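You operate a simulated robot arm through the tools that you are given. There is no shell and no other tool.

Carry out the task below with a simulated robot arm. There is one attempt and no reset: what you move stays moved.

Task
Press the orange magnet shut and put it in the green tray.
Fine: set the press dial to the size printed on it, so that it gets no dents; leave the slide out and the other magnets alone.

The check looks at the end state, three seconds after you hand in, the way a careful person would. Anything else that was tipped, shoved, dropped, spilled or broken makes it a failure.

Robot
A 6-joint arm with a two-finger parallel gripper, fixed in place. Base frame: the origin is at the foot of the arm, x ahead of it, y to its left, z up; the work surface is at about z = 0. Lengths are in m, angles in rad, forces in N, time in s.
With the tool pointing down near the work surface it reaches from about 0.12 to 0.5 m from the base axis. Its first joint turns from -1.257 to 1.257 rad. Payload 0.65 kg.
Tool frame: the origin (TCP) lies between the finger pads and is the grasp point; the fingertips stand 0.025 m ahead of it; z points along the fingers, y is the line along which they close. Largest opening 0.076 m; finger width 0.018, thickness 0.01; the body of the gripper, 0.036 by 0.078 m, starts 0.045 m behind the TCP.
Orientation is told as [roll, pitch, yaw] about the base's x, y, z axes, in that order, counted from this pose: with the fingers straight down and closing along the base's y, the tool's x points along the base's -x, its y along +y and its z along -z.

Tools
- The arm moves only by the tool apply_moves. Its argument "plan" is text: rows parted by semicolons, each of 7 numbers parted by spaces: the shift along the tool's x, y, z in m, then the turn, a rotation vector about the tool's x, y, z in rad, then the opening, from 0 (shut) to 1 (fully open). In form: tx ty tz wx wy wz grip; .... A call has 1 to 20 rows; each row shifts and turns the commanded pose from where the row before left it, along the tool's axes as they then stand. Each row takes 0.2 s and may step no farther than 0.05 m and 0.15 rad from the row before; otherwise, or with a gripper value out of range, the whole call is refused. Where a pose cannot be reached the arm comes as near as it can. A force on the tool above 70 N (or 10 N above the force at the start of the call, whichever is more), or a blocked arm, ends the call early, and 0.2 s more pass. Each finger travels about 0.108 m/s and halts on what it meets, pressing with about 30 N; the grip force reading is that of the motor and also rises with nothing between the fingers. The clock runs only during rows and for 0.2 s after the last one: add rows that do not move to give the fingers time. The reply holds the time, the measured pose of the TCP, the force on the tool along the base axes, the opening and the grip force, in the units named above and with some noise, with the torque about the TCP (base axes, N m) and any sound that the robot's microphone picked up, and new pictures: "pictures" is both (left out), scene, wrist or none.
- Cameras (640 x 400 px; columns grow to the right, rows downward): "scene" is fixed at [0.0616, 0.2757, 0.4146]; the picture's right is [-0.72, -0.69, 0.00], its down [-0.33, 0.34, -0.88] and it looks along [0.61, -0.63, -0.48] (base axes); focal length 214 px, centre (320, 200). "wrist" rides on the gripper at [0.058, 0.011, -0.081] in the tool frame; the picture's right is [-0.18, 0.98, 0.00], its down [-0.75, -0.14, -0.64] and it looks along [-0.63, -0.12, 0.77] (tool axes); focal length 243 px, centre (320, 200). There is no depth. A picture from a camera that has moved, and an enlarged one, comes with that camera's place and axes in the base frame and with its lens.
- enlarge(camera, box): a new picture of the part [left, top, right, bottom] of that camera's present view, enlarged. It takes no simulated time.
- job_done(): hands the job in; it is judged then, once.

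Places have to be worked out from the pictures, the camera data and where the tool is seen. Open the gripper and draw the arm clear of the work before you hand the job in, unless the task says otherwise.

The tools are called after ">>>" as name(argument=value, ...) on one line, values as JSON. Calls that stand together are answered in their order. apply_moves: Moves the arm, as the interface text tells. Its arguments: {"type":"object","properties":{"plan":{"type":"string"},"pictures":{"type":"string","enum":["both","scene","wrist","none"]}},"required":["plan"]} The other tools are called the same way: enlarge (camera, box) takes an enlarged picture of a part of a camera's view; job_done () hands the job in.

At the start:

```text
clock: 0.0
ee_pos: [0.2382, -0.0765, 0.3908]
orientation: [0.002, 0.0, -0.001]
contact_force: [-0.7, -0.5, 0.1]
torque: [0.0, 0.02, 0.01]
finger_gap: 0.0759
gripper_force: 0.1
```

scene: 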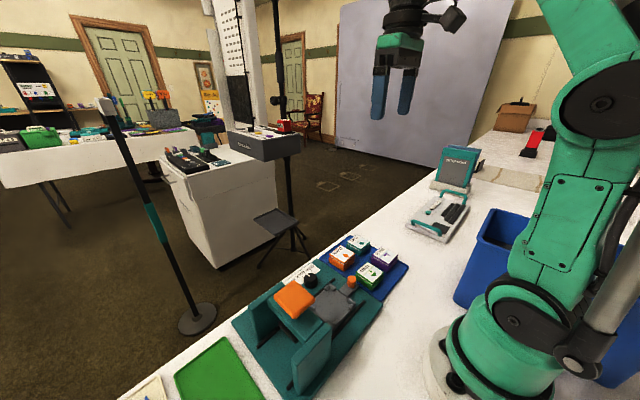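
wrist: 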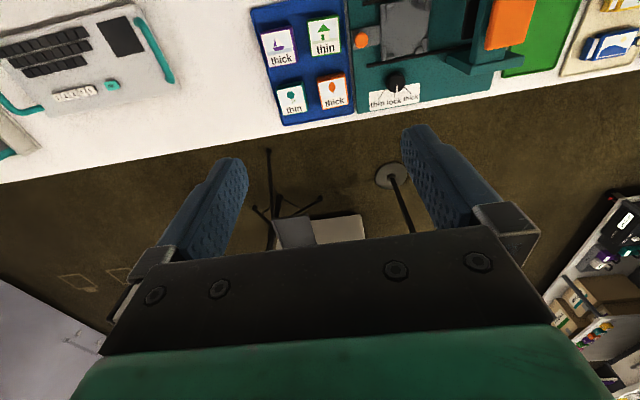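

The pictures show a press with a dial (thin / lock / thick), four magnets in a blue tray, and a green tray. I'll look closer before moving.

>>> enlarge(camera="scene", box=[220, 220, 420, 400])

>>> enlarge(camera="wrist", box=[240, 0, 440, 125])

>>> enlarge(camera="wrist", box=[340, 0, 640, 125])

```text
2.22 times, centred on (320, 310) of scene
camera zoom: at [0.0616, 0.2757, 0.4146], right [-0.72, -0.69, 0.0], down [-0.33, 0.34, -0.88], along [0.61, -0.63, -0.48], focal length 477 px, centre (320, -44)
```

zoom: 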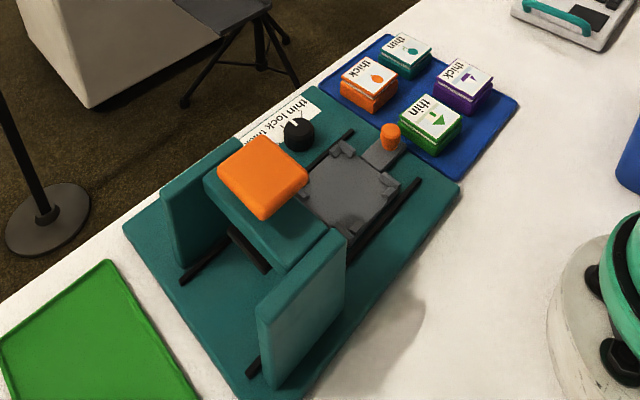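

```text
3.20 times, centred on (340, 62) of wrist
camera zoom: at [0.1805, -0.0653, 0.473], right [0.18, 0.98, 0.0], down [0.75, -0.14, 0.64], along [0.63, -0.12, -0.77], focal length 776 px, centre (256, 640)
```

zoom: 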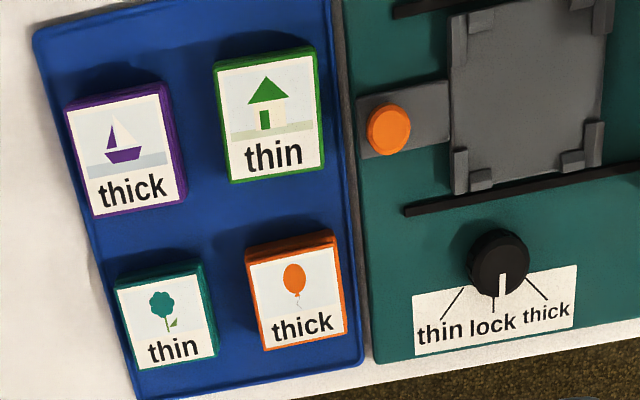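

```text
2.13 times, centred on (490, 62) of wrist
camera zoom: at [0.1805, -0.0653, 0.473], right [0.18, 0.98, 0.0], down [0.75, -0.14, 0.64], along [0.63, -0.12, -0.77], focal length 518 px, centre (-43, 493)
```

zoom: 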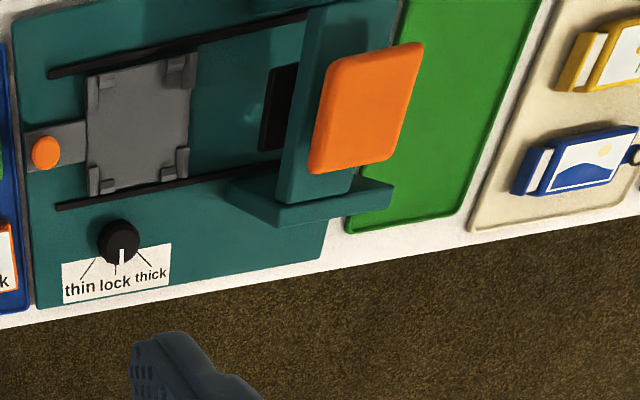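

Orange magnet is labelled "thick", dial currently on "lock". I estimate the orange magnet at about (0.305,-0.064), the slide nest at about (0.245,0.057), and the dial near (0.315,0.04). I'll pull the arm back and left for a better view of the press.

>>> apply_moves(plan="0.02 0.03 0 0 0 0 1;0.02 0.03 0 0 0 0 1;0.02 0.03 0 0 0 0 1;0.015 0.03 0 0 0 0 1;0 0 0 0 0 0 1")

```text
clock: 1.2
ee_pos: [0.1623, 0.0436, 0.3906]
orientation: [0.001, 0.0, 0.001]
contact_force: [0.1, -0.7, 0.7]
torque: [0.01, 0.03, -0.01]
finger_gap: 0.0761
gripper_force: 0.2
camera wrist: at [0.1053, 0.0541, 0.4728], right [0.18, 0.98, 0.0], down [0.75, -0.14, 0.64], along [0.63, -0.12, -0.77], focal length 243 px, centre (320, 200)
```

scene: 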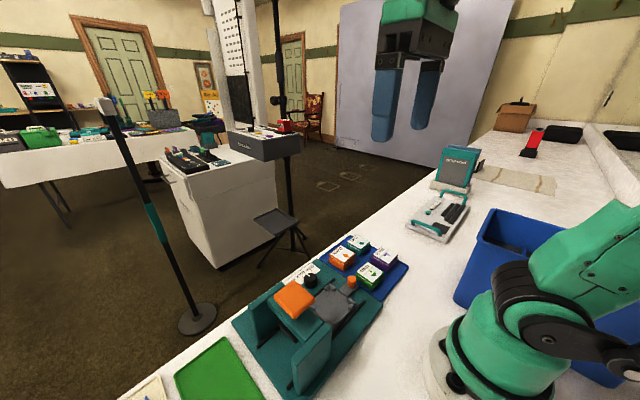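
wrist: 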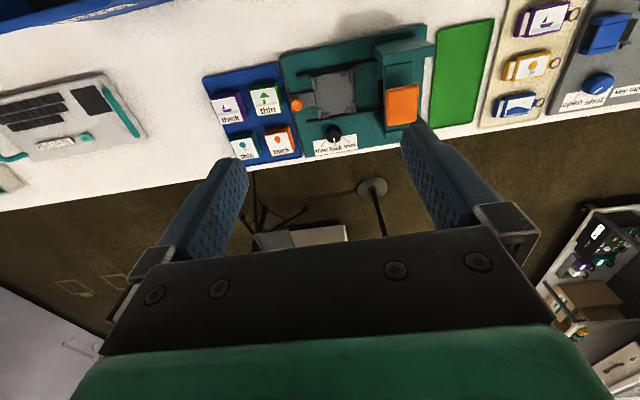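

>>> enlarge(camera="wrist", box=[270, 20, 450, 165])

>>> enlarge(camera="wrist", box=[190, 60, 350, 170])

>>> enlarge(camera="wrist", box=[420, 0, 640, 140])

>>> enlarge(camera="scene", box=[260, 250, 380, 330])

```text
2.76 times, centred on (360, 92) of wrist
camera zoom: at [0.1053, 0.0541, 0.4728], right [0.18, 0.98, 0.0], down [0.75, -0.14, 0.64], along [0.63, -0.12, -0.77], focal length 669 px, centre (210, 497)
```

zoom: 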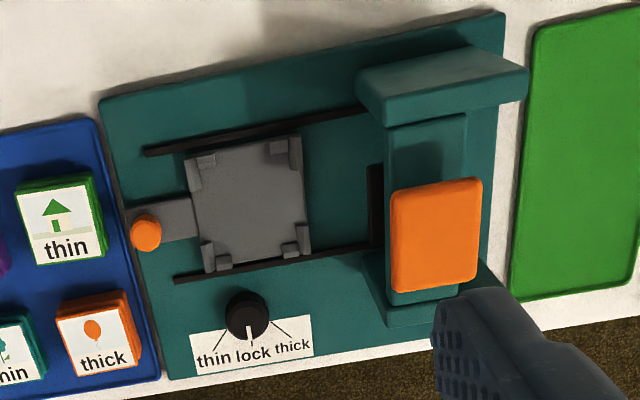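

```text
3.64 times, centred on (270, 115) of wrist
camera zoom: at [0.1053, 0.0541, 0.4728], right [0.18, 0.98, 0.0], down [0.75, -0.14, 0.64], along [0.63, -0.12, -0.77], focal length 882 px, centre (502, 509)
```

zoom: 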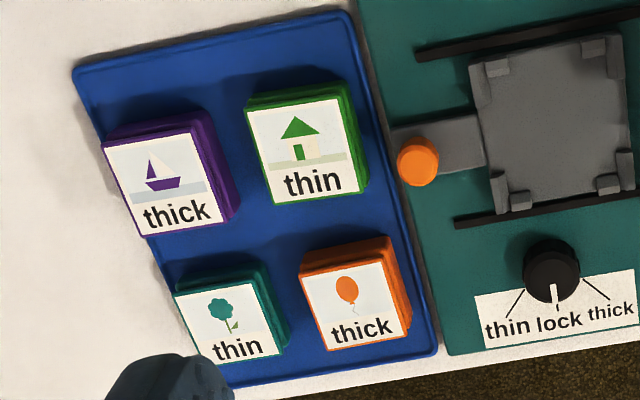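

```text
2.86 times, centred on (530, 70) of wrist
camera zoom: at [0.1053, 0.0541, 0.4728], right [0.18, 0.98, 0.0], down [0.75, -0.14, 0.64], along [0.63, -0.12, -0.77], focal length 693 px, centre (-280, 571)
```

zoom: 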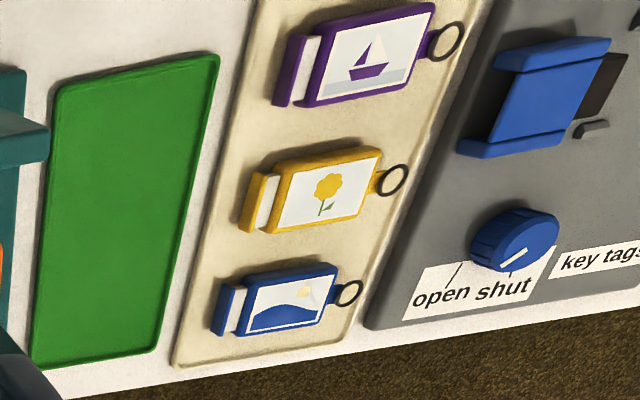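

```text
5.00 times, centred on (320, 290) of scene
camera zoom: at [0.0616, 0.2757, 0.4146], right [-0.72, -0.69, 0.0], down [-0.33, 0.34, -0.88], along [0.61, -0.63, -0.48], focal length 1072 px, centre (320, -250)
```

zoom: 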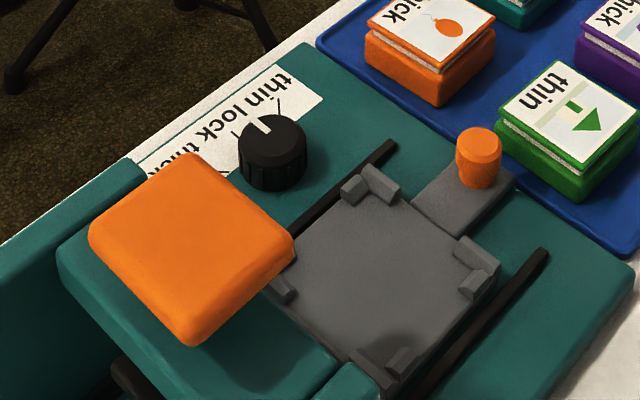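

The press base, slide and dial line up with the base axes. The dial is at about (0.315,0.043) with its top at z≈0.025, its pointer along +x, and "thick" about 45° counterclockwise from there. I'll move above the dial and check the alignment.

>>> apply_moves(plan="-0.026 0 0.02 0 0 0 1;-0.026 0 0.04 0 0 0 0.9;-0.026 0 0.04 0 0 0 0.8;-0.025 0 0.04 0 0 0 0.8;-0.025 0 0.04 0 0 0 0.8;-0.025 0 0.04 0 0 0 0.8;0 0 0.04 0 0 0 0.8;0 0 0 0 0 0 0.8")

```text
clock: 3.0
ee_pos: [0.3153, 0.0464, 0.1301]
orientation: [0.0, 0.001, 0.001]
contact_force: [-0.5, -0.4, -0.3]
torque: [0.02, 0.0, 0.01]
finger_gap: 0.0608
gripper_force: 0.0
camera wrist: at [0.2576, 0.0561, 0.2125], right [0.18, 0.98, 0.0], down [0.75, -0.14, 0.64], along [0.63, -0.12, -0.77], focal length 243 px, centre (320, 200)
```

scene: 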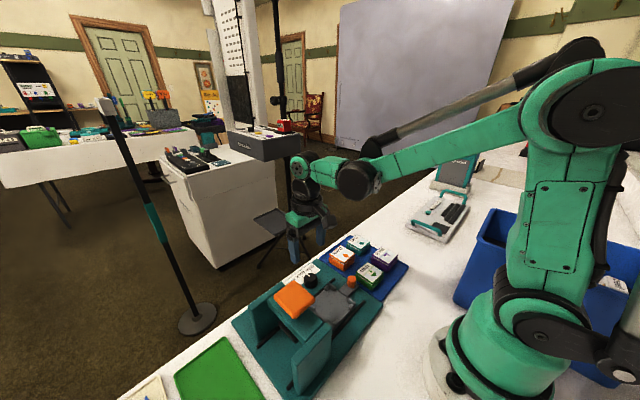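
wrist: 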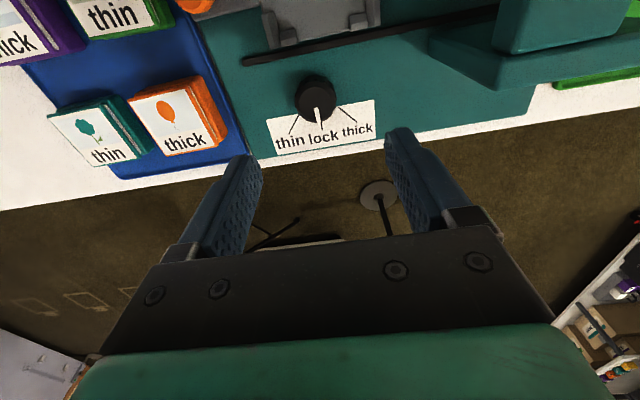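

Dial in view. I'll enlarge it to refine its centre.

>>> enlarge(camera="wrist", box=[250, 60, 390, 160])

>>> enlarge(camera="wrist", box=[100, 60, 240, 160])

>>> enlarge(camera="scene", box=[300, 225, 400, 305])

```text
4.00 times, centred on (320, 110) of wrist
camera zoom: at [0.2576, 0.0561, 0.2125], right [0.18, 0.98, 0.0], down [0.75, -0.14, 0.64], along [0.63, -0.12, -0.77], focal length 970 px, centre (320, 560)
```

zoom: 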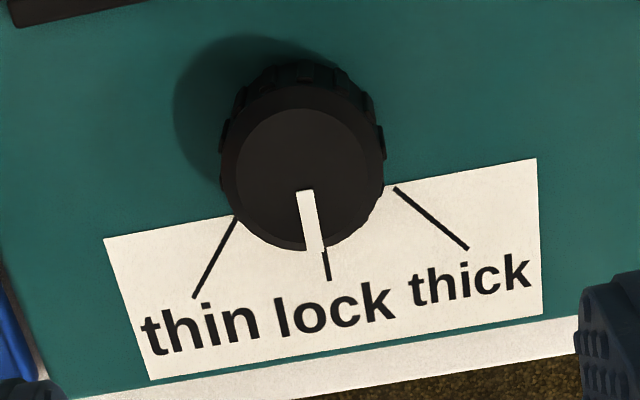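

```text
4.00 times, centred on (170, 110) of wrist
camera zoom: at [0.2576, 0.0561, 0.2125], right [0.18, 0.98, 0.0], down [0.75, -0.14, 0.64], along [0.63, -0.12, -0.77], focal length 970 px, centre (920, 560)
```

zoom: 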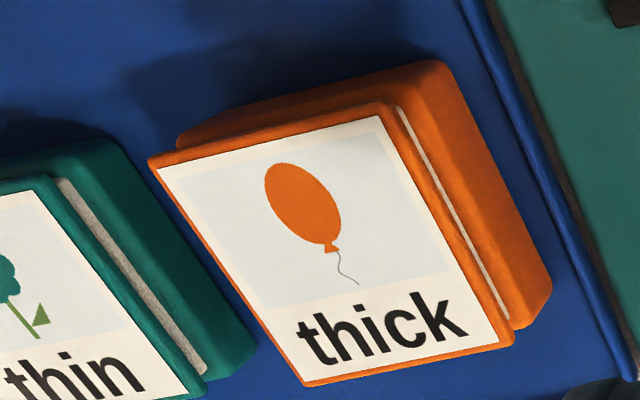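

```text
5.00 times, centred on (350, 265) of scene
camera zoom: at [0.0616, 0.2757, 0.4146], right [-0.72, -0.69, 0.0], down [-0.33, 0.34, -0.88], along [0.61, -0.63, -0.48], focal length 1072 px, centre (170, -125)
```

zoom: 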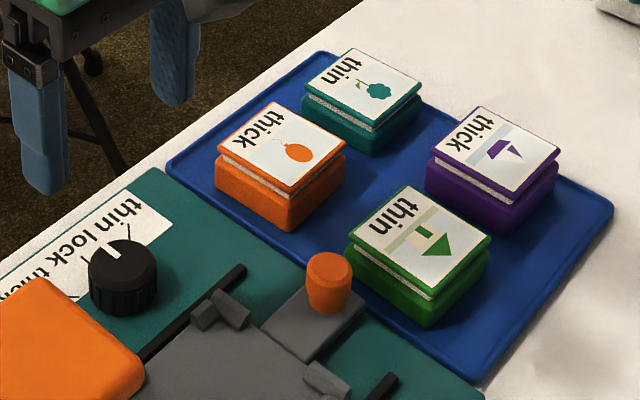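

The dial centre comes out at about (0.316,0.0435), so I'll shift about 2 mm in −y and go down around the dial, fingertips at about z=0.013.

>>> apply_moves(plan="-0.0005 -0.0022 0.03 0 0 0 0.7;0 0 0.03 0 0 0 0.7;0 0 0.02 0 0 0 0.7;0 0 0.013 0 0 0 0.7;0 0 0 0 0 0 0.7")

```text
clock: 4.2
ee_pos: [0.3178, 0.0429, 0.0375]
orientation: [0.0, 0.0, 0.0]
contact_force: [0.7, 0.1, 0.9]
torque: [-0.02, 0.0, 0.0]
finger_gap: 0.0532
gripper_force: 0.0
camera wrist: at [0.2588, 0.0527, 0.12], right [0.18, 0.98, 0.0], down [0.75, -0.14, 0.64], along [0.63, -0.12, -0.77], focal length 243 px, centre (320, 200)
```

scene: 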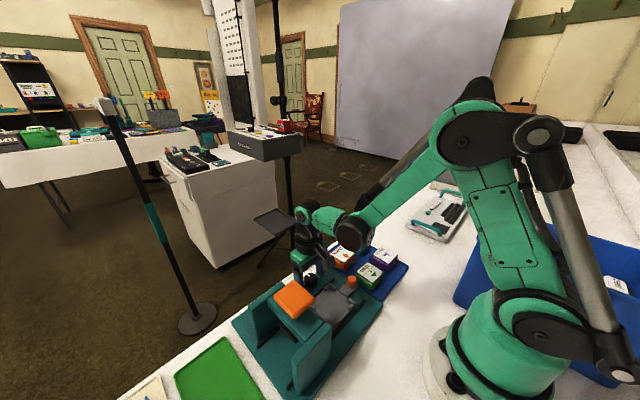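
wrist: 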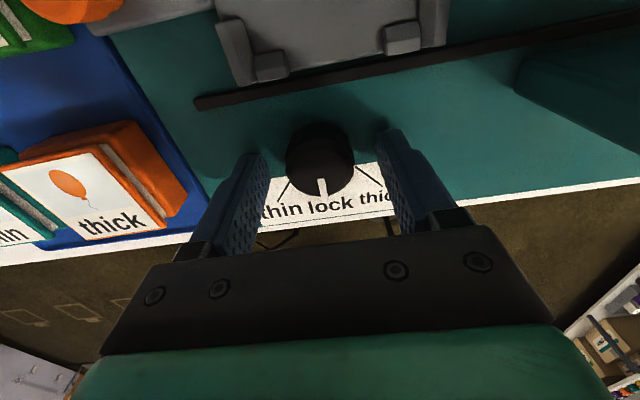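

The dial sits centred between the fingers, so I'll close on it.

>>> apply_moves(plan="0 0 0 0 0 0 0.4;0 0 0 0 0 0 0.2;0 0 0 0 0 0 0.2", pictures="wrist")

```text
clock: 5.0
ee_pos: [0.3154, 0.0421, 0.0383]
orientation: [0.0, -0.001, 0.0]
contact_force: [-0.1, 0.2, -9.3]
torque: [-0.02, -0.04, 0.0]
finger_gap: 0.0291
gripper_force: 43.4
camera wrist: at [0.2588, 0.0527, 0.1201], right [0.18, 0.98, 0.0], down [0.75, -0.14, 0.64], along [0.63, -0.12, -0.77], focal length 243 px, centre (320, 200)
```

wrist: 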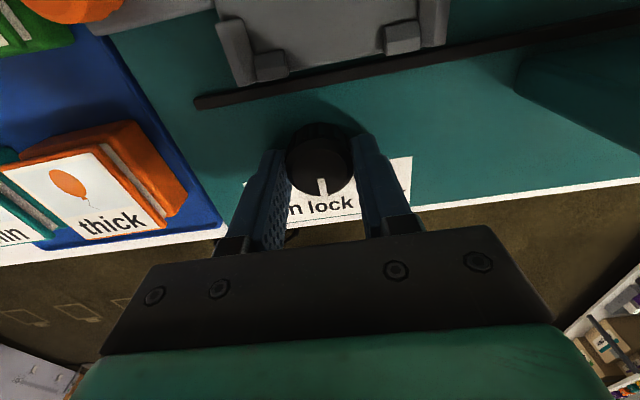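

Gripped, with a gap of 0.029. I'll turn it counterclockwise as seen from above (negative about tool z), about half way first.

>>> apply_moves(plan="0 0 0 0 0 -0.13 0.2;0 0 0 0 0 -0.13 0.2;0 0 0 0 0 -0.13 0.2;0 0 0 0 0 0 0.2", pictures="wrist")

```text
clock: 6.0
ee_pos: [0.3175, 0.0425, 0.0395]
orientation: [0.001, 0.0, 0.393]
contact_force: [-6.1, 8.5, 13.1]
torque: [0.18, 0.28, -0.01]
finger_gap: 0.0293
gripper_force: 42.6
camera wrist: at [0.2592, 0.0298, 0.1201], right [-0.21, 0.98, 0.0], down [0.75, 0.16, 0.64], along [0.63, 0.13, -0.77], focal length 243 px, centre (320, 200)
```

wrist: 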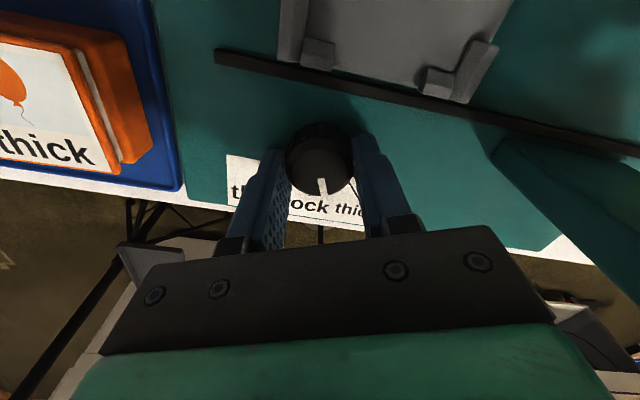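

The dial turns with the gripper, so I'll continue to about 45°.

>>> apply_moves(plan="0 0 0 0 0 -0.13 0.2;0 0 0 0 0 -0.13 0.2;0 0 0 0 0 -0.135 0.2;0 0 0 0 0 0 0.2", pictures="wrist")

```text
clock: 7.0
ee_pos: [0.3165, 0.0427, 0.0386]
orientation: [0.003, -0.002, 0.791]
contact_force: [-9.9, 23.7, 20.4]
torque: [0.13, 0.66, -0.02]
finger_gap: 0.0292
gripper_force: 43.0
camera wrist: at [0.2681, 0.0085, 0.12], right [-0.57, 0.82, 0.0], down [0.63, 0.43, 0.64], along [0.53, 0.37, -0.77], focal length 243 px, centre (320, 200)
```

wrist: 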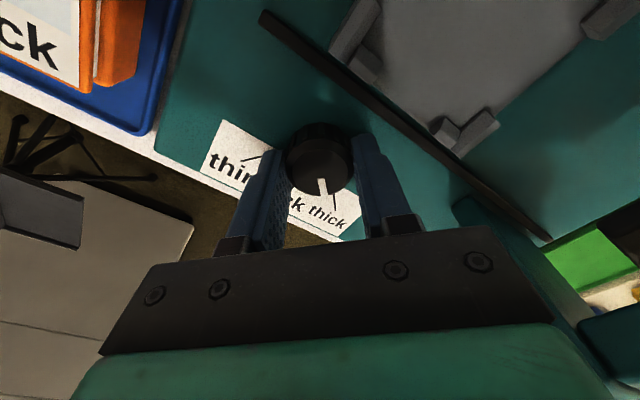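

>>> enlarge(camera="wrist", box=[260, 110, 390, 240])

>>> enlarge(camera="scene", box=[260, 230, 380, 330])

```text
3.08 times, centred on (325, 175) of wrist
camera zoom: at [0.2681, 0.0085, 0.12], right [-0.57, 0.82, 0.0], down [0.63, 0.43, 0.64], along [0.53, 0.37, -0.77], focal length 746 px, centre (305, 277)
```

zoom: 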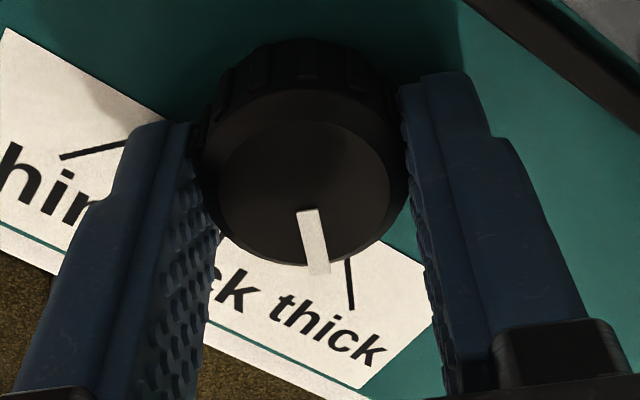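

```text
4.00 times, centred on (320, 280) of scene
camera zoom: at [0.0615, 0.2757, 0.4147], right [-0.72, -0.69, 0.0], down [-0.33, 0.34, -0.88], along [0.61, -0.63, -0.47], focal length 858 px, centre (320, -120)
```

zoom: 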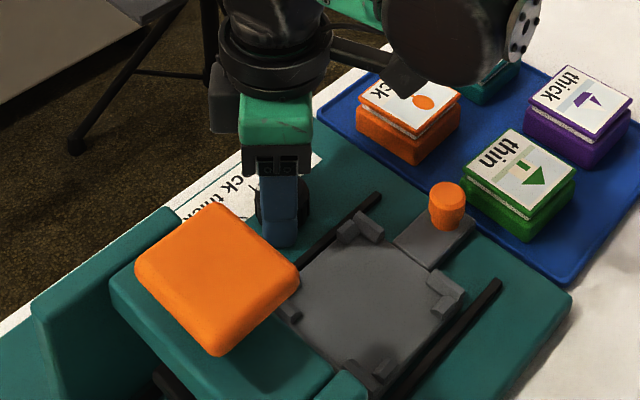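

The pointer is at about 44–45° and lines up with the "thick" mark. I'll release and lift straight up to confirm.

>>> apply_moves(plan="0 0 0 0 0 0 0.45;0 0 0 0 0 0 0.6;0 0 0 0 0 0 0.6;0 0 -0.03 0 0 0 0.6;0 0 -0.04 0 0 0 0.6;0 0 -0.03 0 0 0 0.6;0 0 0 0 0 0 0.6", pictures="wrist")

>>> enlarge(camera="wrist", box=[250, 60, 390, 160])

```text
clock: 8.6
ee_pos: [0.316, 0.0436, 0.1399]
orientation: [-0.001, 0.001, 0.786]
contact_force: [-0.4, 0.5, 0.6]
torque: [0.02, 0.02, 0.02]
finger_gap: 0.0457
gripper_force: 0.2
camera wrist: at [0.268, 0.0087, 0.2212], right [-0.57, 0.82, 0.0], down [0.63, 0.43, 0.64], along [0.53, 0.36, -0.77], focal length 243 px, centre (320, 200)
```

wrist: 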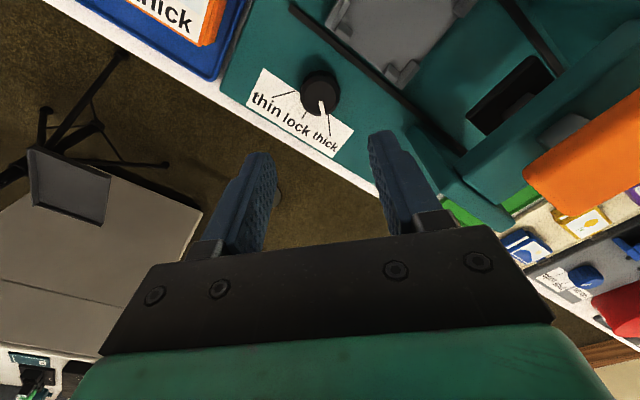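

```text
4.00 times, centred on (320, 110) of wrist
camera zoom: at [0.268, 0.0087, 0.2212], right [-0.57, 0.82, 0.0], down [0.63, 0.43, 0.64], along [0.53, 0.36, -0.77], focal length 970 px, centre (320, 560)
```

zoom: 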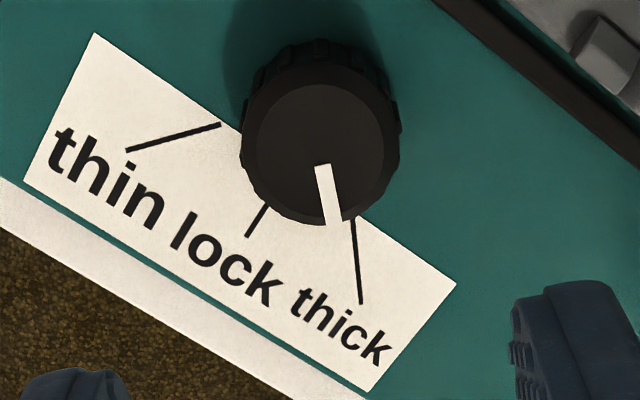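

The dial reads "thick". Next I'll yaw the gripper to 90° so the fingers close along x, where there's more room around the magnet, and move above the orange magnet.

>>> apply_moves(plan="0 0 -0.01 0 0 -0.131 0.8;0 0 -0.01 0 0 -0.131 0.9;0 0 0 0 0 -0.131 0.9;0 0 0 0 0 -0.131 0.9;0 0 0 0 0 -0.131 0.9;0 0 0 0 0 -0.13 0.9;0.04 0.005 0 0 0 0 0.9;0.04 0 0 0 0 0 0.9;0.03 0 0 0 0 0 0.9;0 0 0 0 0 0 0.9")

>>> enlarge(camera="wrist", box=[240, 40, 400, 180])

```text
clock: 10.8
ee_pos: [0.3115, -0.0683, 0.1588]
orientation: [0.001, 0.0, 1.57]
contact_force: [-0.7, -0.1, -0.1]
torque: [0.0, -0.01, 0.03]
finger_gap: 0.0684
gripper_force: 0.0
camera wrist: at [0.3011, -0.1265, 0.2402], right [-0.98, 0.18, 0.0], down [0.14, 0.75, 0.64], along [0.12, 0.63, -0.77], focal length 243 px, centre (320, 200)
```

scene: 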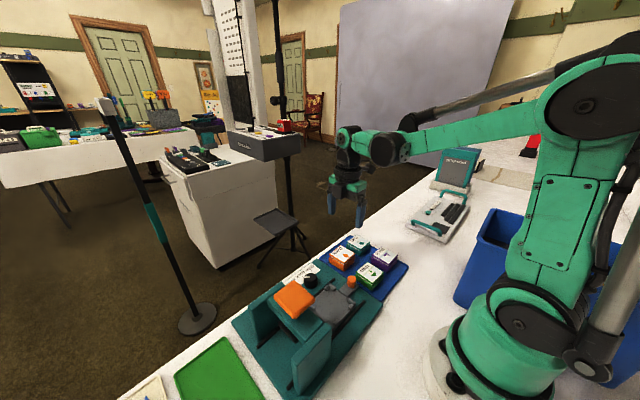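
wrist: 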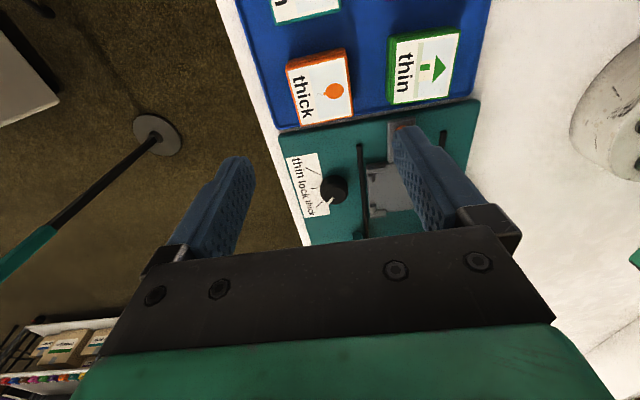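

```text
2.86 times, centred on (320, 110) of wrist
camera zoom: at [0.3011, -0.1265, 0.2402], right [-0.98, 0.18, 0.0], down [0.14, 0.75, 0.64], along [0.12, 0.63, -0.77], focal length 693 px, centre (320, 457)
```

zoom: 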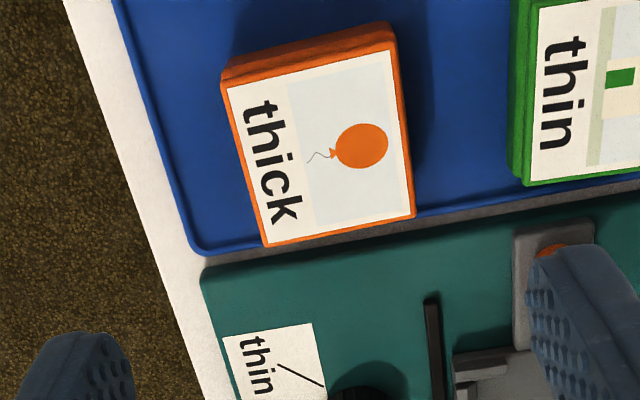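

The magnet is nearly aligned with the base axes, centred at about (0.311,-0.0665) and about 47 mm square. I'll shift 1–2 mm and go down with a 0.061 opening, stopping first at z≈0.07 to check.

>>> apply_moves(plan="-0.002 0.001 0.03 0 0 0 0.8;0 0 0.03 0 0 0 0.8;0 0 0.03 0 0 0 0.8;0 0 0 0 0 0 0.8")

>>> enlarge(camera="wrist", box=[220, 60, 420, 220])

>>> enlarge(camera="scene", box=[310, 210, 410, 290])

```text
clock: 11.8
ee_pos: [0.3121, -0.0655, 0.0681]
orientation: [0.001, -0.001, 1.57]
contact_force: [0.4, -0.1, -0.4]
torque: [0.01, 0.01, 0.01]
finger_gap: 0.0607
gripper_force: 0.0
camera wrist: at [0.3011, -0.1245, 0.1493], right [-0.98, 0.18, 0.0], down [0.14, 0.75, 0.64], along [0.12, 0.63, -0.77], focal length 243 px, centre (320, 200)
```

scene: 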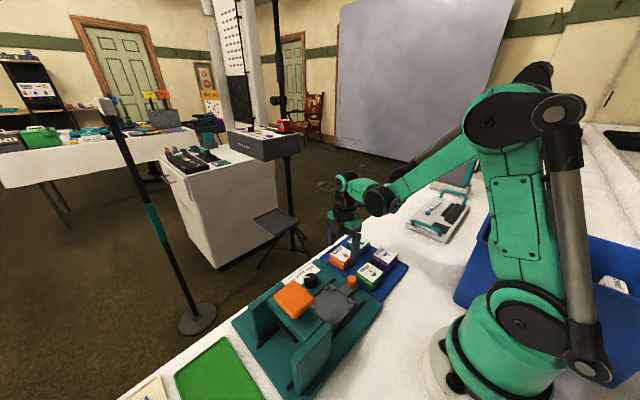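
wrist: 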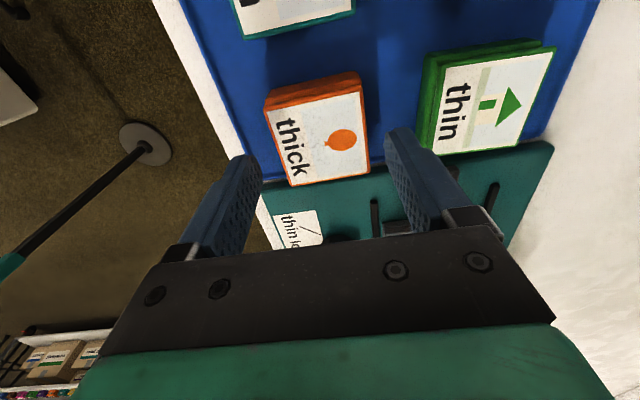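

```text
2.50 times, centred on (320, 140) of wrist
camera zoom: at [0.3011, -0.1245, 0.1493], right [-0.98, 0.18, 0.0], down [0.14, 0.75, 0.64], along [0.12, 0.63, -0.77], focal length 606 px, centre (320, 350)
```

zoom: 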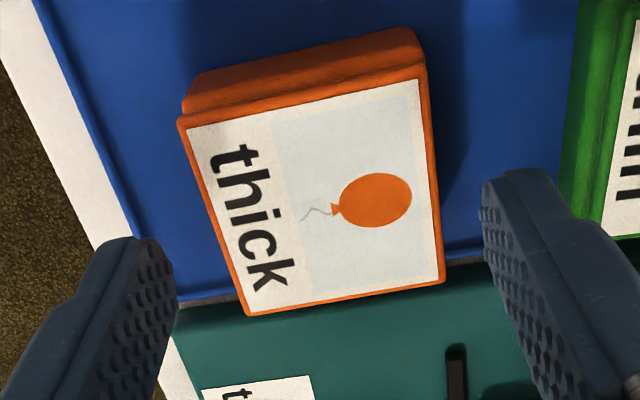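

```text
5.00 times, centred on (360, 250) of scene
camera zoom: at [0.0616, 0.2757, 0.4146], right [-0.72, -0.69, 0.0], down [-0.33, 0.34, -0.88], along [0.61, -0.63, -0.48], focal length 1072 px, centre (120, -50)
```

zoom: 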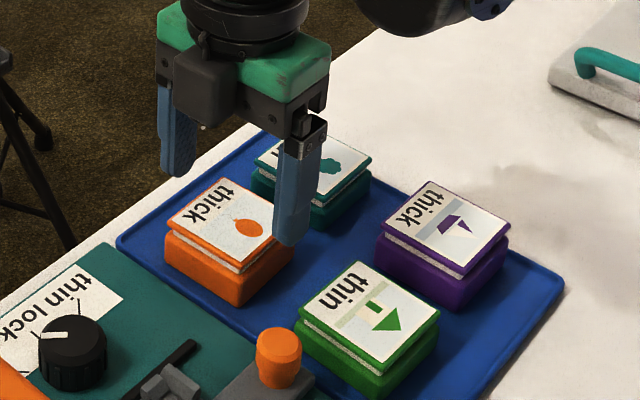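

Everything lines up, and the fingers straddle the magnet with about 6 mm on each side. I'll go down and grip.

>>> apply_moves(plan="0 0 0.02 0 0 0 0.8;0 0 0.014 0 0 0 0.8;0 0 0 0 0 0 0.8;0 0 0 0 0 0 0.6;0 0 0 0 0 0 0.5;0 0 0 0 0 0 0.5")

>>> enlarge(camera="wrist", box=[220, 60, 420, 220])

>>> enlarge(camera="scene", box=[310, 210, 410, 290])

```text
clock: 13.2
ee_pos: [0.3116, -0.0648, 0.0347]
orientation: [0.001, -0.001, 1.572]
contact_force: [-0.2, -0.3, 0.1]
torque: [0.02, -0.01, -0.04]
finger_gap: 0.049
gripper_force: 29.8
camera wrist: at [0.3007, -0.1245, 0.1157], right [-0.98, 0.18, 0.0], down [0.14, 0.75, 0.64], along [0.12, 0.63, -0.77], focal length 243 px, centre (320, 200)
```

scene: 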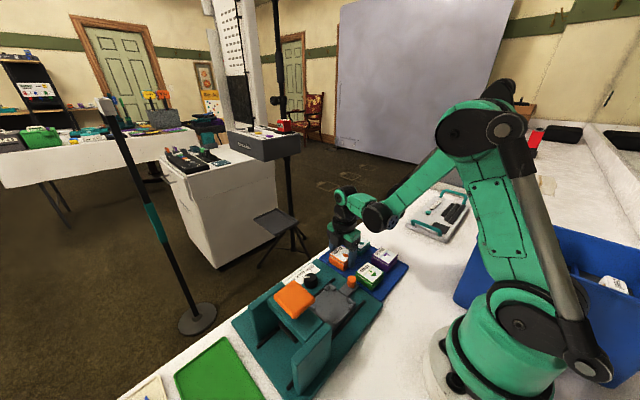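
wrist: 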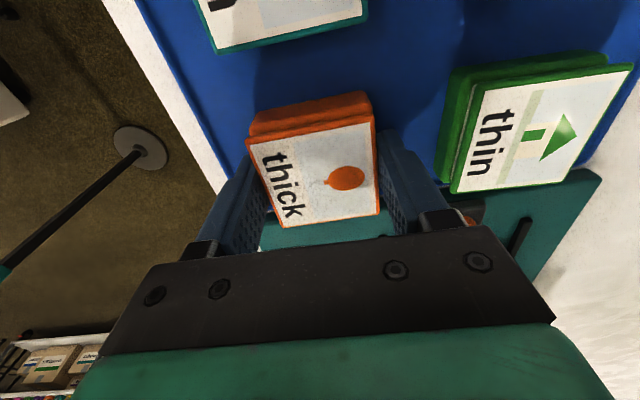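

```text
2.50 times, centred on (320, 140) of wrist
camera zoom: at [0.3007, -0.1245, 0.1157], right [-0.98, 0.18, 0.0], down [0.14, 0.75, 0.64], along [0.12, 0.63, -0.77], focal length 606 px, centre (320, 350)
```

zoom: 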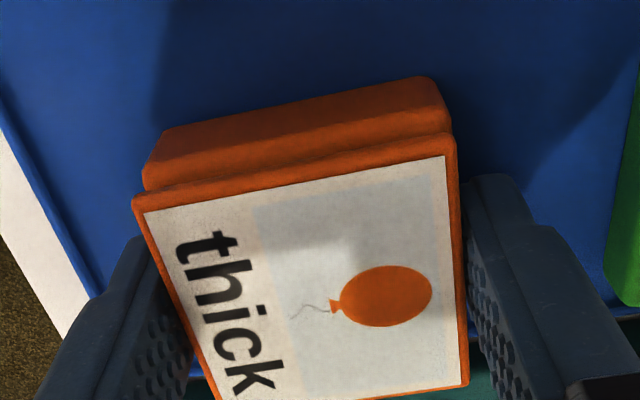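

```text
5.00 times, centred on (360, 250) of scene
camera zoom: at [0.0616, 0.2757, 0.4146], right [-0.72, -0.69, 0.0], down [-0.33, 0.34, -0.88], along [0.61, -0.63, -0.48], focal length 1072 px, centre (120, -50)
```

zoom: 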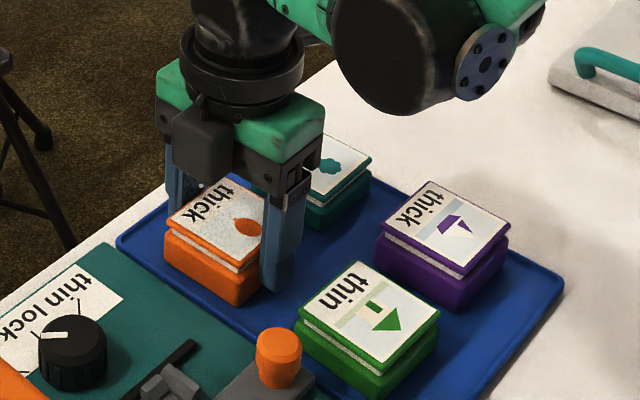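

Gripped (gap 0.049, 30 N). I'll lift it and carry it high over the nest, camera just behind it, to measure the nest exactly.

>>> apply_moves(plan="0 0 -0.03 0 0 0 0.5;0 0 -0.04 0 0 0 0.5;0 0 -0.035 0 0 0 0.5;-0.03 0.015 -0.03 0 0 0 0.5;-0.035 0.015 -0.03 0 0 0 0.5;-0.035 0.02 0 0 0 0 0.5;-0.035 0.0216 0 0 0 0 0.5;0 0 0 0 0 0 0.5")

>>> enlarge(camera="wrist", box=[230, 0, 410, 130])

>>> enlarge(camera="wrist", box=[220, 60, 420, 220])

```text
clock: 15.0
ee_pos: [0.2387, 0.0695, 0.1993]
orientation: [-0.001, 0.001, 1.57]
contact_force: [0.1, 0.0, 0.0]
torque: [0.03, 0.03, 0.0]
finger_gap: 0.0381
gripper_force: 0.1
camera wrist: at [0.2284, 0.0107, 0.2813], right [-0.98, 0.18, 0.0], down [0.14, 0.75, 0.64], along [0.12, 0.63, -0.77], focal length 243 px, centre (320, 200)
```

scene: 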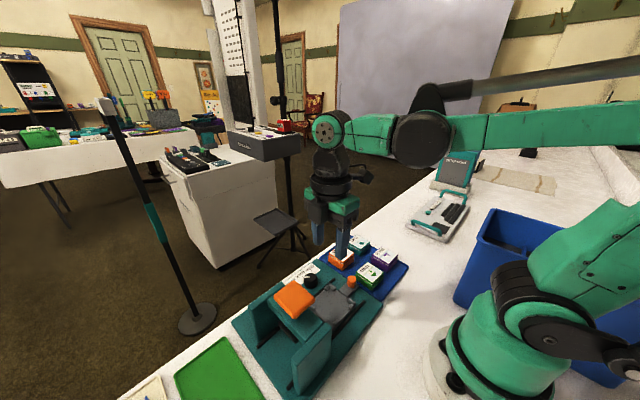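
wrist: 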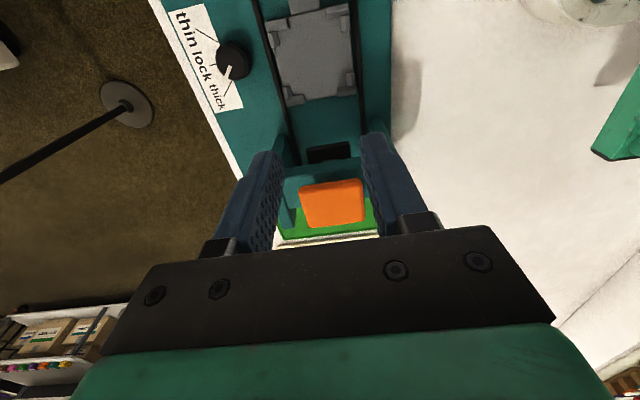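

```text
3.08 times, centred on (320, 65) of wrist
camera zoom: at [0.2284, 0.0107, 0.2813], right [-0.98, 0.18, 0.0], down [0.14, 0.75, 0.64], along [0.12, 0.63, -0.77], focal length 746 px, centre (320, 615)
```

zoom: 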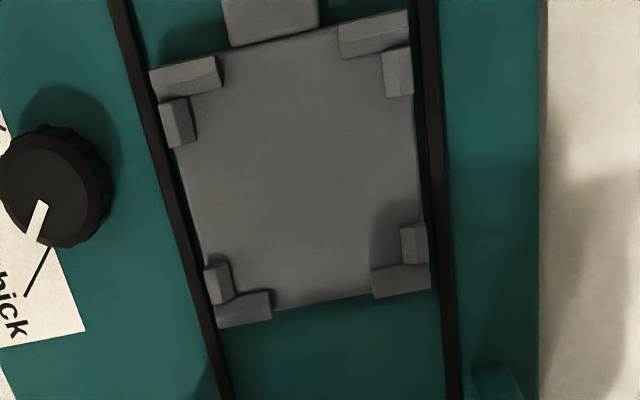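

```text
2.50 times, centred on (320, 140) of wrist
camera zoom: at [0.2284, 0.0107, 0.2813], right [-0.98, 0.18, 0.0], down [0.14, 0.75, 0.64], along [0.12, 0.63, -0.77], focal length 606 px, centre (320, 350)
```

zoom: 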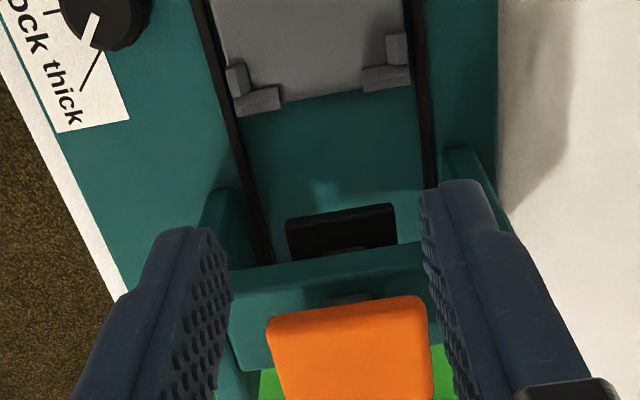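

The gripper is empty: the gap went to 0.038 with no force, so the magnet slipped out. I'll check where it ended up.

>>> enlarge(camera="scene", box=[310, 210, 410, 290])

>>> enlarge(camera="scene", box=[220, 220, 420, 360])

```text
5.00 times, centred on (360, 250) of scene
camera zoom: at [0.0616, 0.2757, 0.4146], right [-0.72, -0.69, 0.0], down [-0.33, 0.34, -0.88], along [0.61, -0.63, -0.48], focal length 1072 px, centre (120, -50)
```

zoom: 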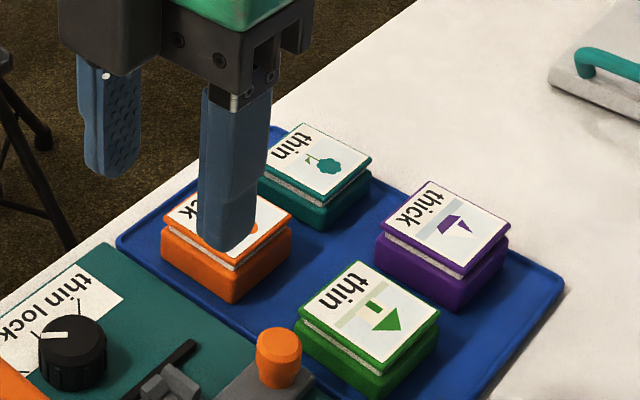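

```text
2.86 times, centred on (320, 290) of scene
camera zoom: at [0.0616, 0.2757, 0.4146], right [-0.72, -0.69, 0.0], down [-0.33, 0.34, -0.88], along [0.61, -0.63, -0.48], focal length 613 px, centre (320, -57)
```

zoom: 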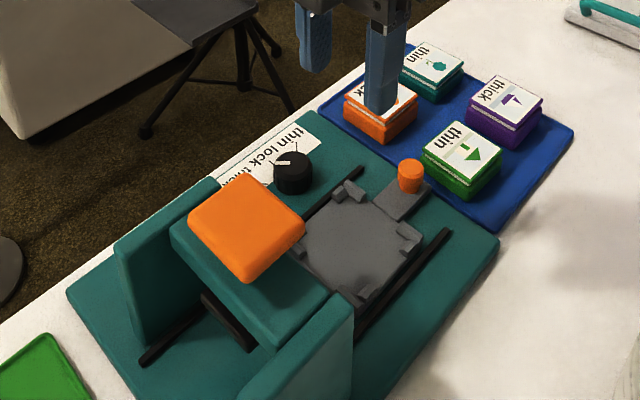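

The magnet is still in its tray spot, standing as before; the grip was too light. The nest centre measures (0.242,0.056), with an inner span of about 0.058. I'll go back over the magnet and look at it.

>>> apply_moves(plan="0.035 -0.0216 0 0 0 0 0.8;0.035 -0.02 0 0 0 0 0.8;0.035 -0.015 0.03 0 0 0 0.8;0.03 -0.015 0.03 0 0 0 0.8;0 0 0.03 0 0 0 0.8;0 0 0 0 0 0 0.8", pictures="wrist")

>>> enlarge(camera="wrist", box=[240, 60, 400, 190])

>>> enlarge(camera="scene", box=[320, 225, 380, 275])

```text
clock: 16.4
ee_pos: [0.3098, -0.0653, 0.11]
orientation: [0.0, -0.001, 1.572]
contact_force: [0.6, -0.3, -0.4]
torque: [0.03, -0.01, 0.02]
finger_gap: 0.0608
gripper_force: 0.1
camera wrist: at [0.2998, -0.1234, 0.1913], right [-0.98, 0.18, 0.0], down [0.14, 0.75, 0.64], along [0.12, 0.63, -0.77], focal length 243 px, centre (320, 200)
```

wrist: 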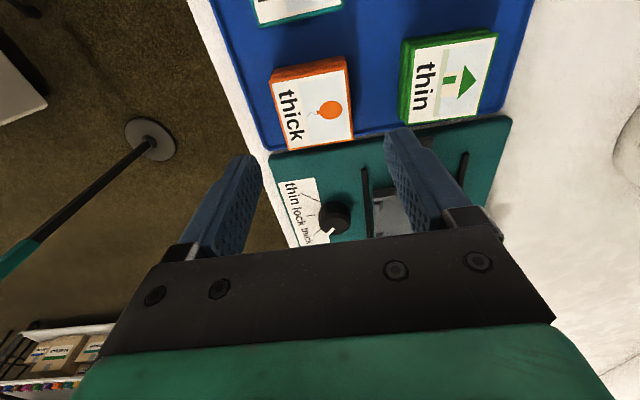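

```text
3.08 times, centred on (320, 125) of wrist
camera zoom: at [0.2998, -0.1234, 0.1913], right [-0.98, 0.18, 0.0], down [0.14, 0.75, 0.64], along [0.12, 0.63, -0.77], focal length 746 px, centre (320, 431)
```

zoom: 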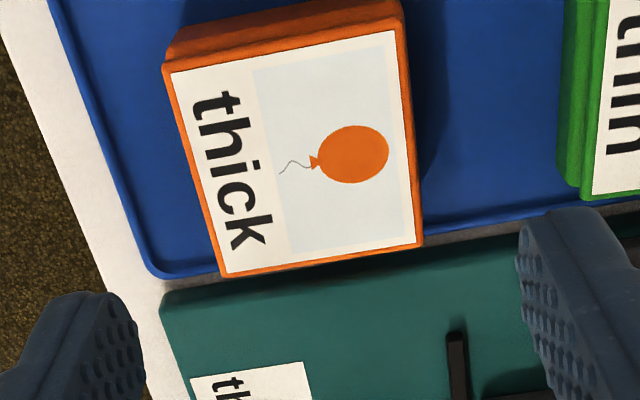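

```text
8.00 times, centred on (350, 250) of scene
camera zoom: at [0.0616, 0.2757, 0.4146], right [-0.72, -0.69, 0.0], down [-0.33, 0.34, -0.88], along [0.61, -0.63, -0.48], focal length 1716 px, centre (80, -200)
```

zoom: 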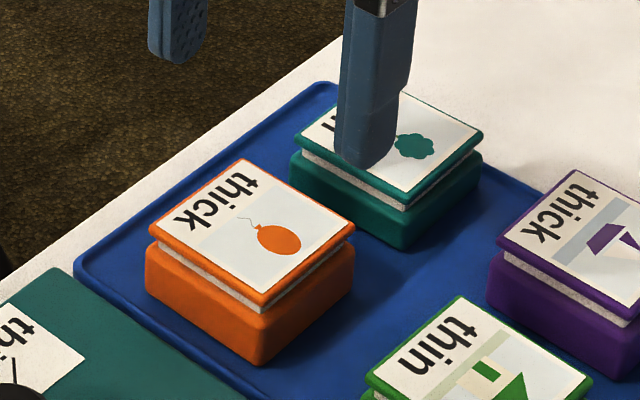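

The magnet moved about 3 mm in +x and its centre is now (0.314,-0.067). I'll re-centre, go a little lower, and close with a firmer command this time.

>>> apply_moves(plan="0.0014 -0.0032 0.03 0 0 0 0.8;0 0 0.03 0 0 0 0.8;0 0 0.017 0 0 0 0.8;0 0 0 0 0 0 0.8;0 0 0 0 0 0 0.55;0 0 0 0 0 0 0.3;0 0 0 0 0 0 0.1;0 0 0 0 0 0 0.1", pictures="wrist")

>>> enlarge(camera="wrist", box=[220, 60, 420, 220])

```text
clock: 18.2
ee_pos: [0.3129, -0.0685, 0.0317]
orientation: [0.001, 0.001, 1.569]
contact_force: [-0.2, 0.1, 0.1]
torque: [-0.01, -0.06, -0.03]
finger_gap: 0.049
gripper_force: 29.9
camera wrist: at [0.3028, -0.1265, 0.1137], right [-0.98, 0.18, 0.0], down [0.14, 0.75, 0.64], along [0.12, 0.63, -0.77], focal length 243 px, centre (320, 200)
```

wrist: 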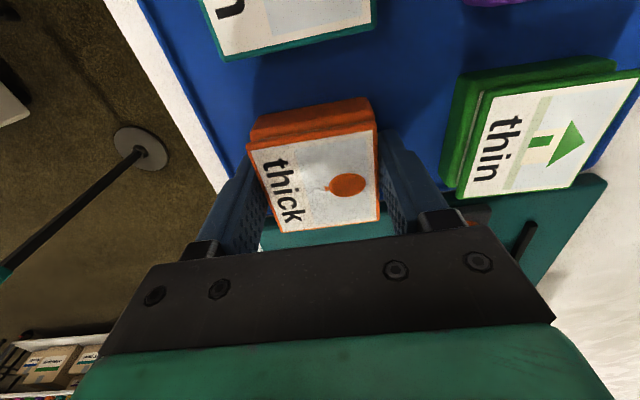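

```text
2.50 times, centred on (320, 140) of wrist
camera zoom: at [0.3028, -0.1265, 0.1137], right [-0.98, 0.18, 0.0], down [0.14, 0.75, 0.64], along [0.12, 0.63, -0.77], focal length 606 px, centre (320, 350)
```

zoom: 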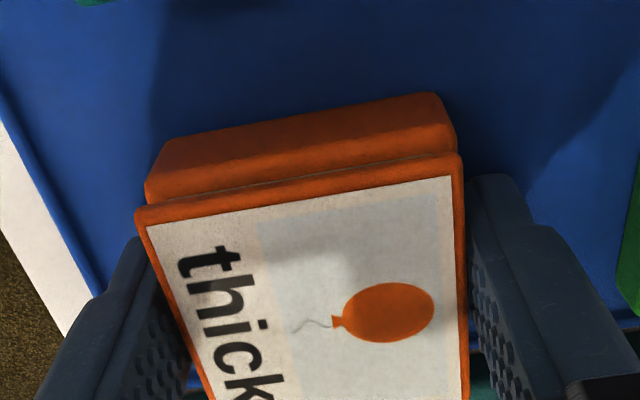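

Firm grip at 30 N. I'll lift slowly this time and check each stage.

>>> apply_moves(plan="0 0 -0.004 0 0 0 0;0 0 -0.004 0 0 0 0;0 0 -0.004 0 0 0 0;0 0 0 0 0 0 0", pictures="both")

>>> enlarge(camera="scene", box=[320, 225, 380, 275])

>>> enlarge(camera="wrist", box=[220, 60, 420, 220])

```text
clock: 19.2
ee_pos: [0.3134, -0.0679, 0.0445]
orientation: [0.0, 0.002, 1.57]
contact_force: [-0.3, 0.7, -0.2]
torque: [0.01, -0.02, 0.01]
finger_gap: 0.0489
gripper_force: 30.2
camera wrist: at [0.3033, -0.1261, 0.1259], right [-0.98, 0.18, 0.0], down [0.14, 0.75, 0.64], along [0.12, 0.63, -0.77], focal length 243 px, centre (320, 200)
```

scene: 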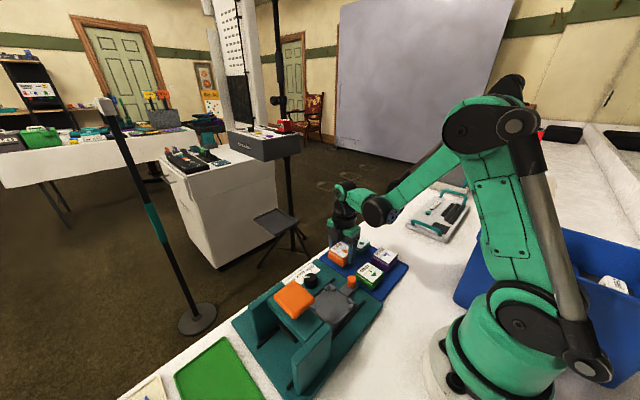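
wrist: 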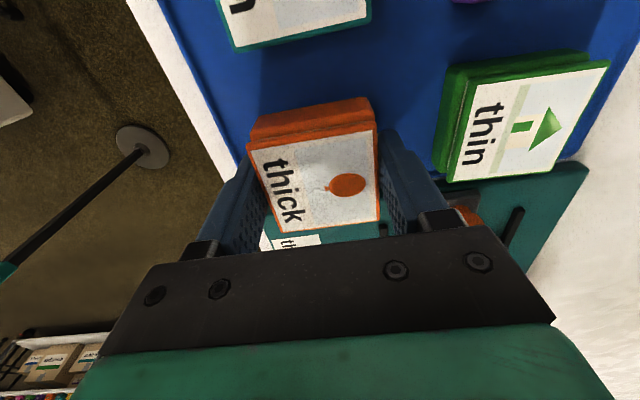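

```text
8.00 times, centred on (350, 250) of scene
camera zoom: at [0.0616, 0.2757, 0.4146], right [-0.72, -0.69, 0.0], down [-0.33, 0.34, -0.88], along [0.61, -0.63, -0.48], focal length 1716 px, centre (80, -200)
```

zoom: 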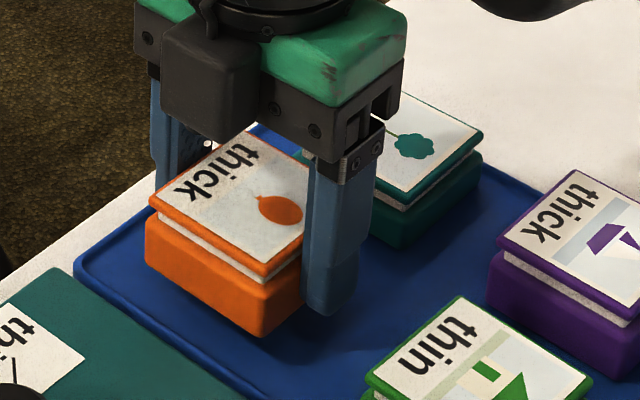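

```text
2.50 times, centred on (320, 140) of wrist
camera zoom: at [0.3033, -0.1261, 0.1259], right [-0.98, 0.18, 0.0], down [0.14, 0.75, 0.64], along [0.12, 0.63, -0.77], focal length 606 px, centre (320, 350)
```

zoom: 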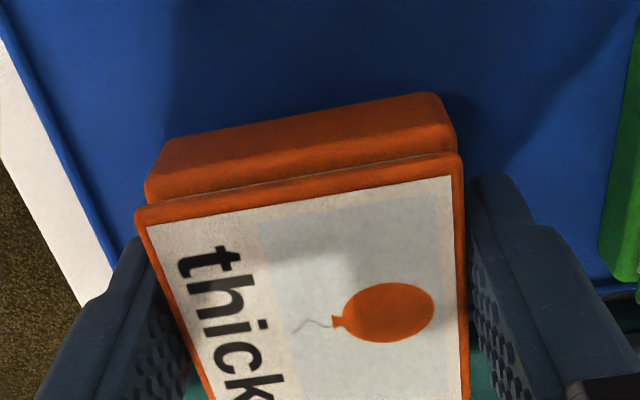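

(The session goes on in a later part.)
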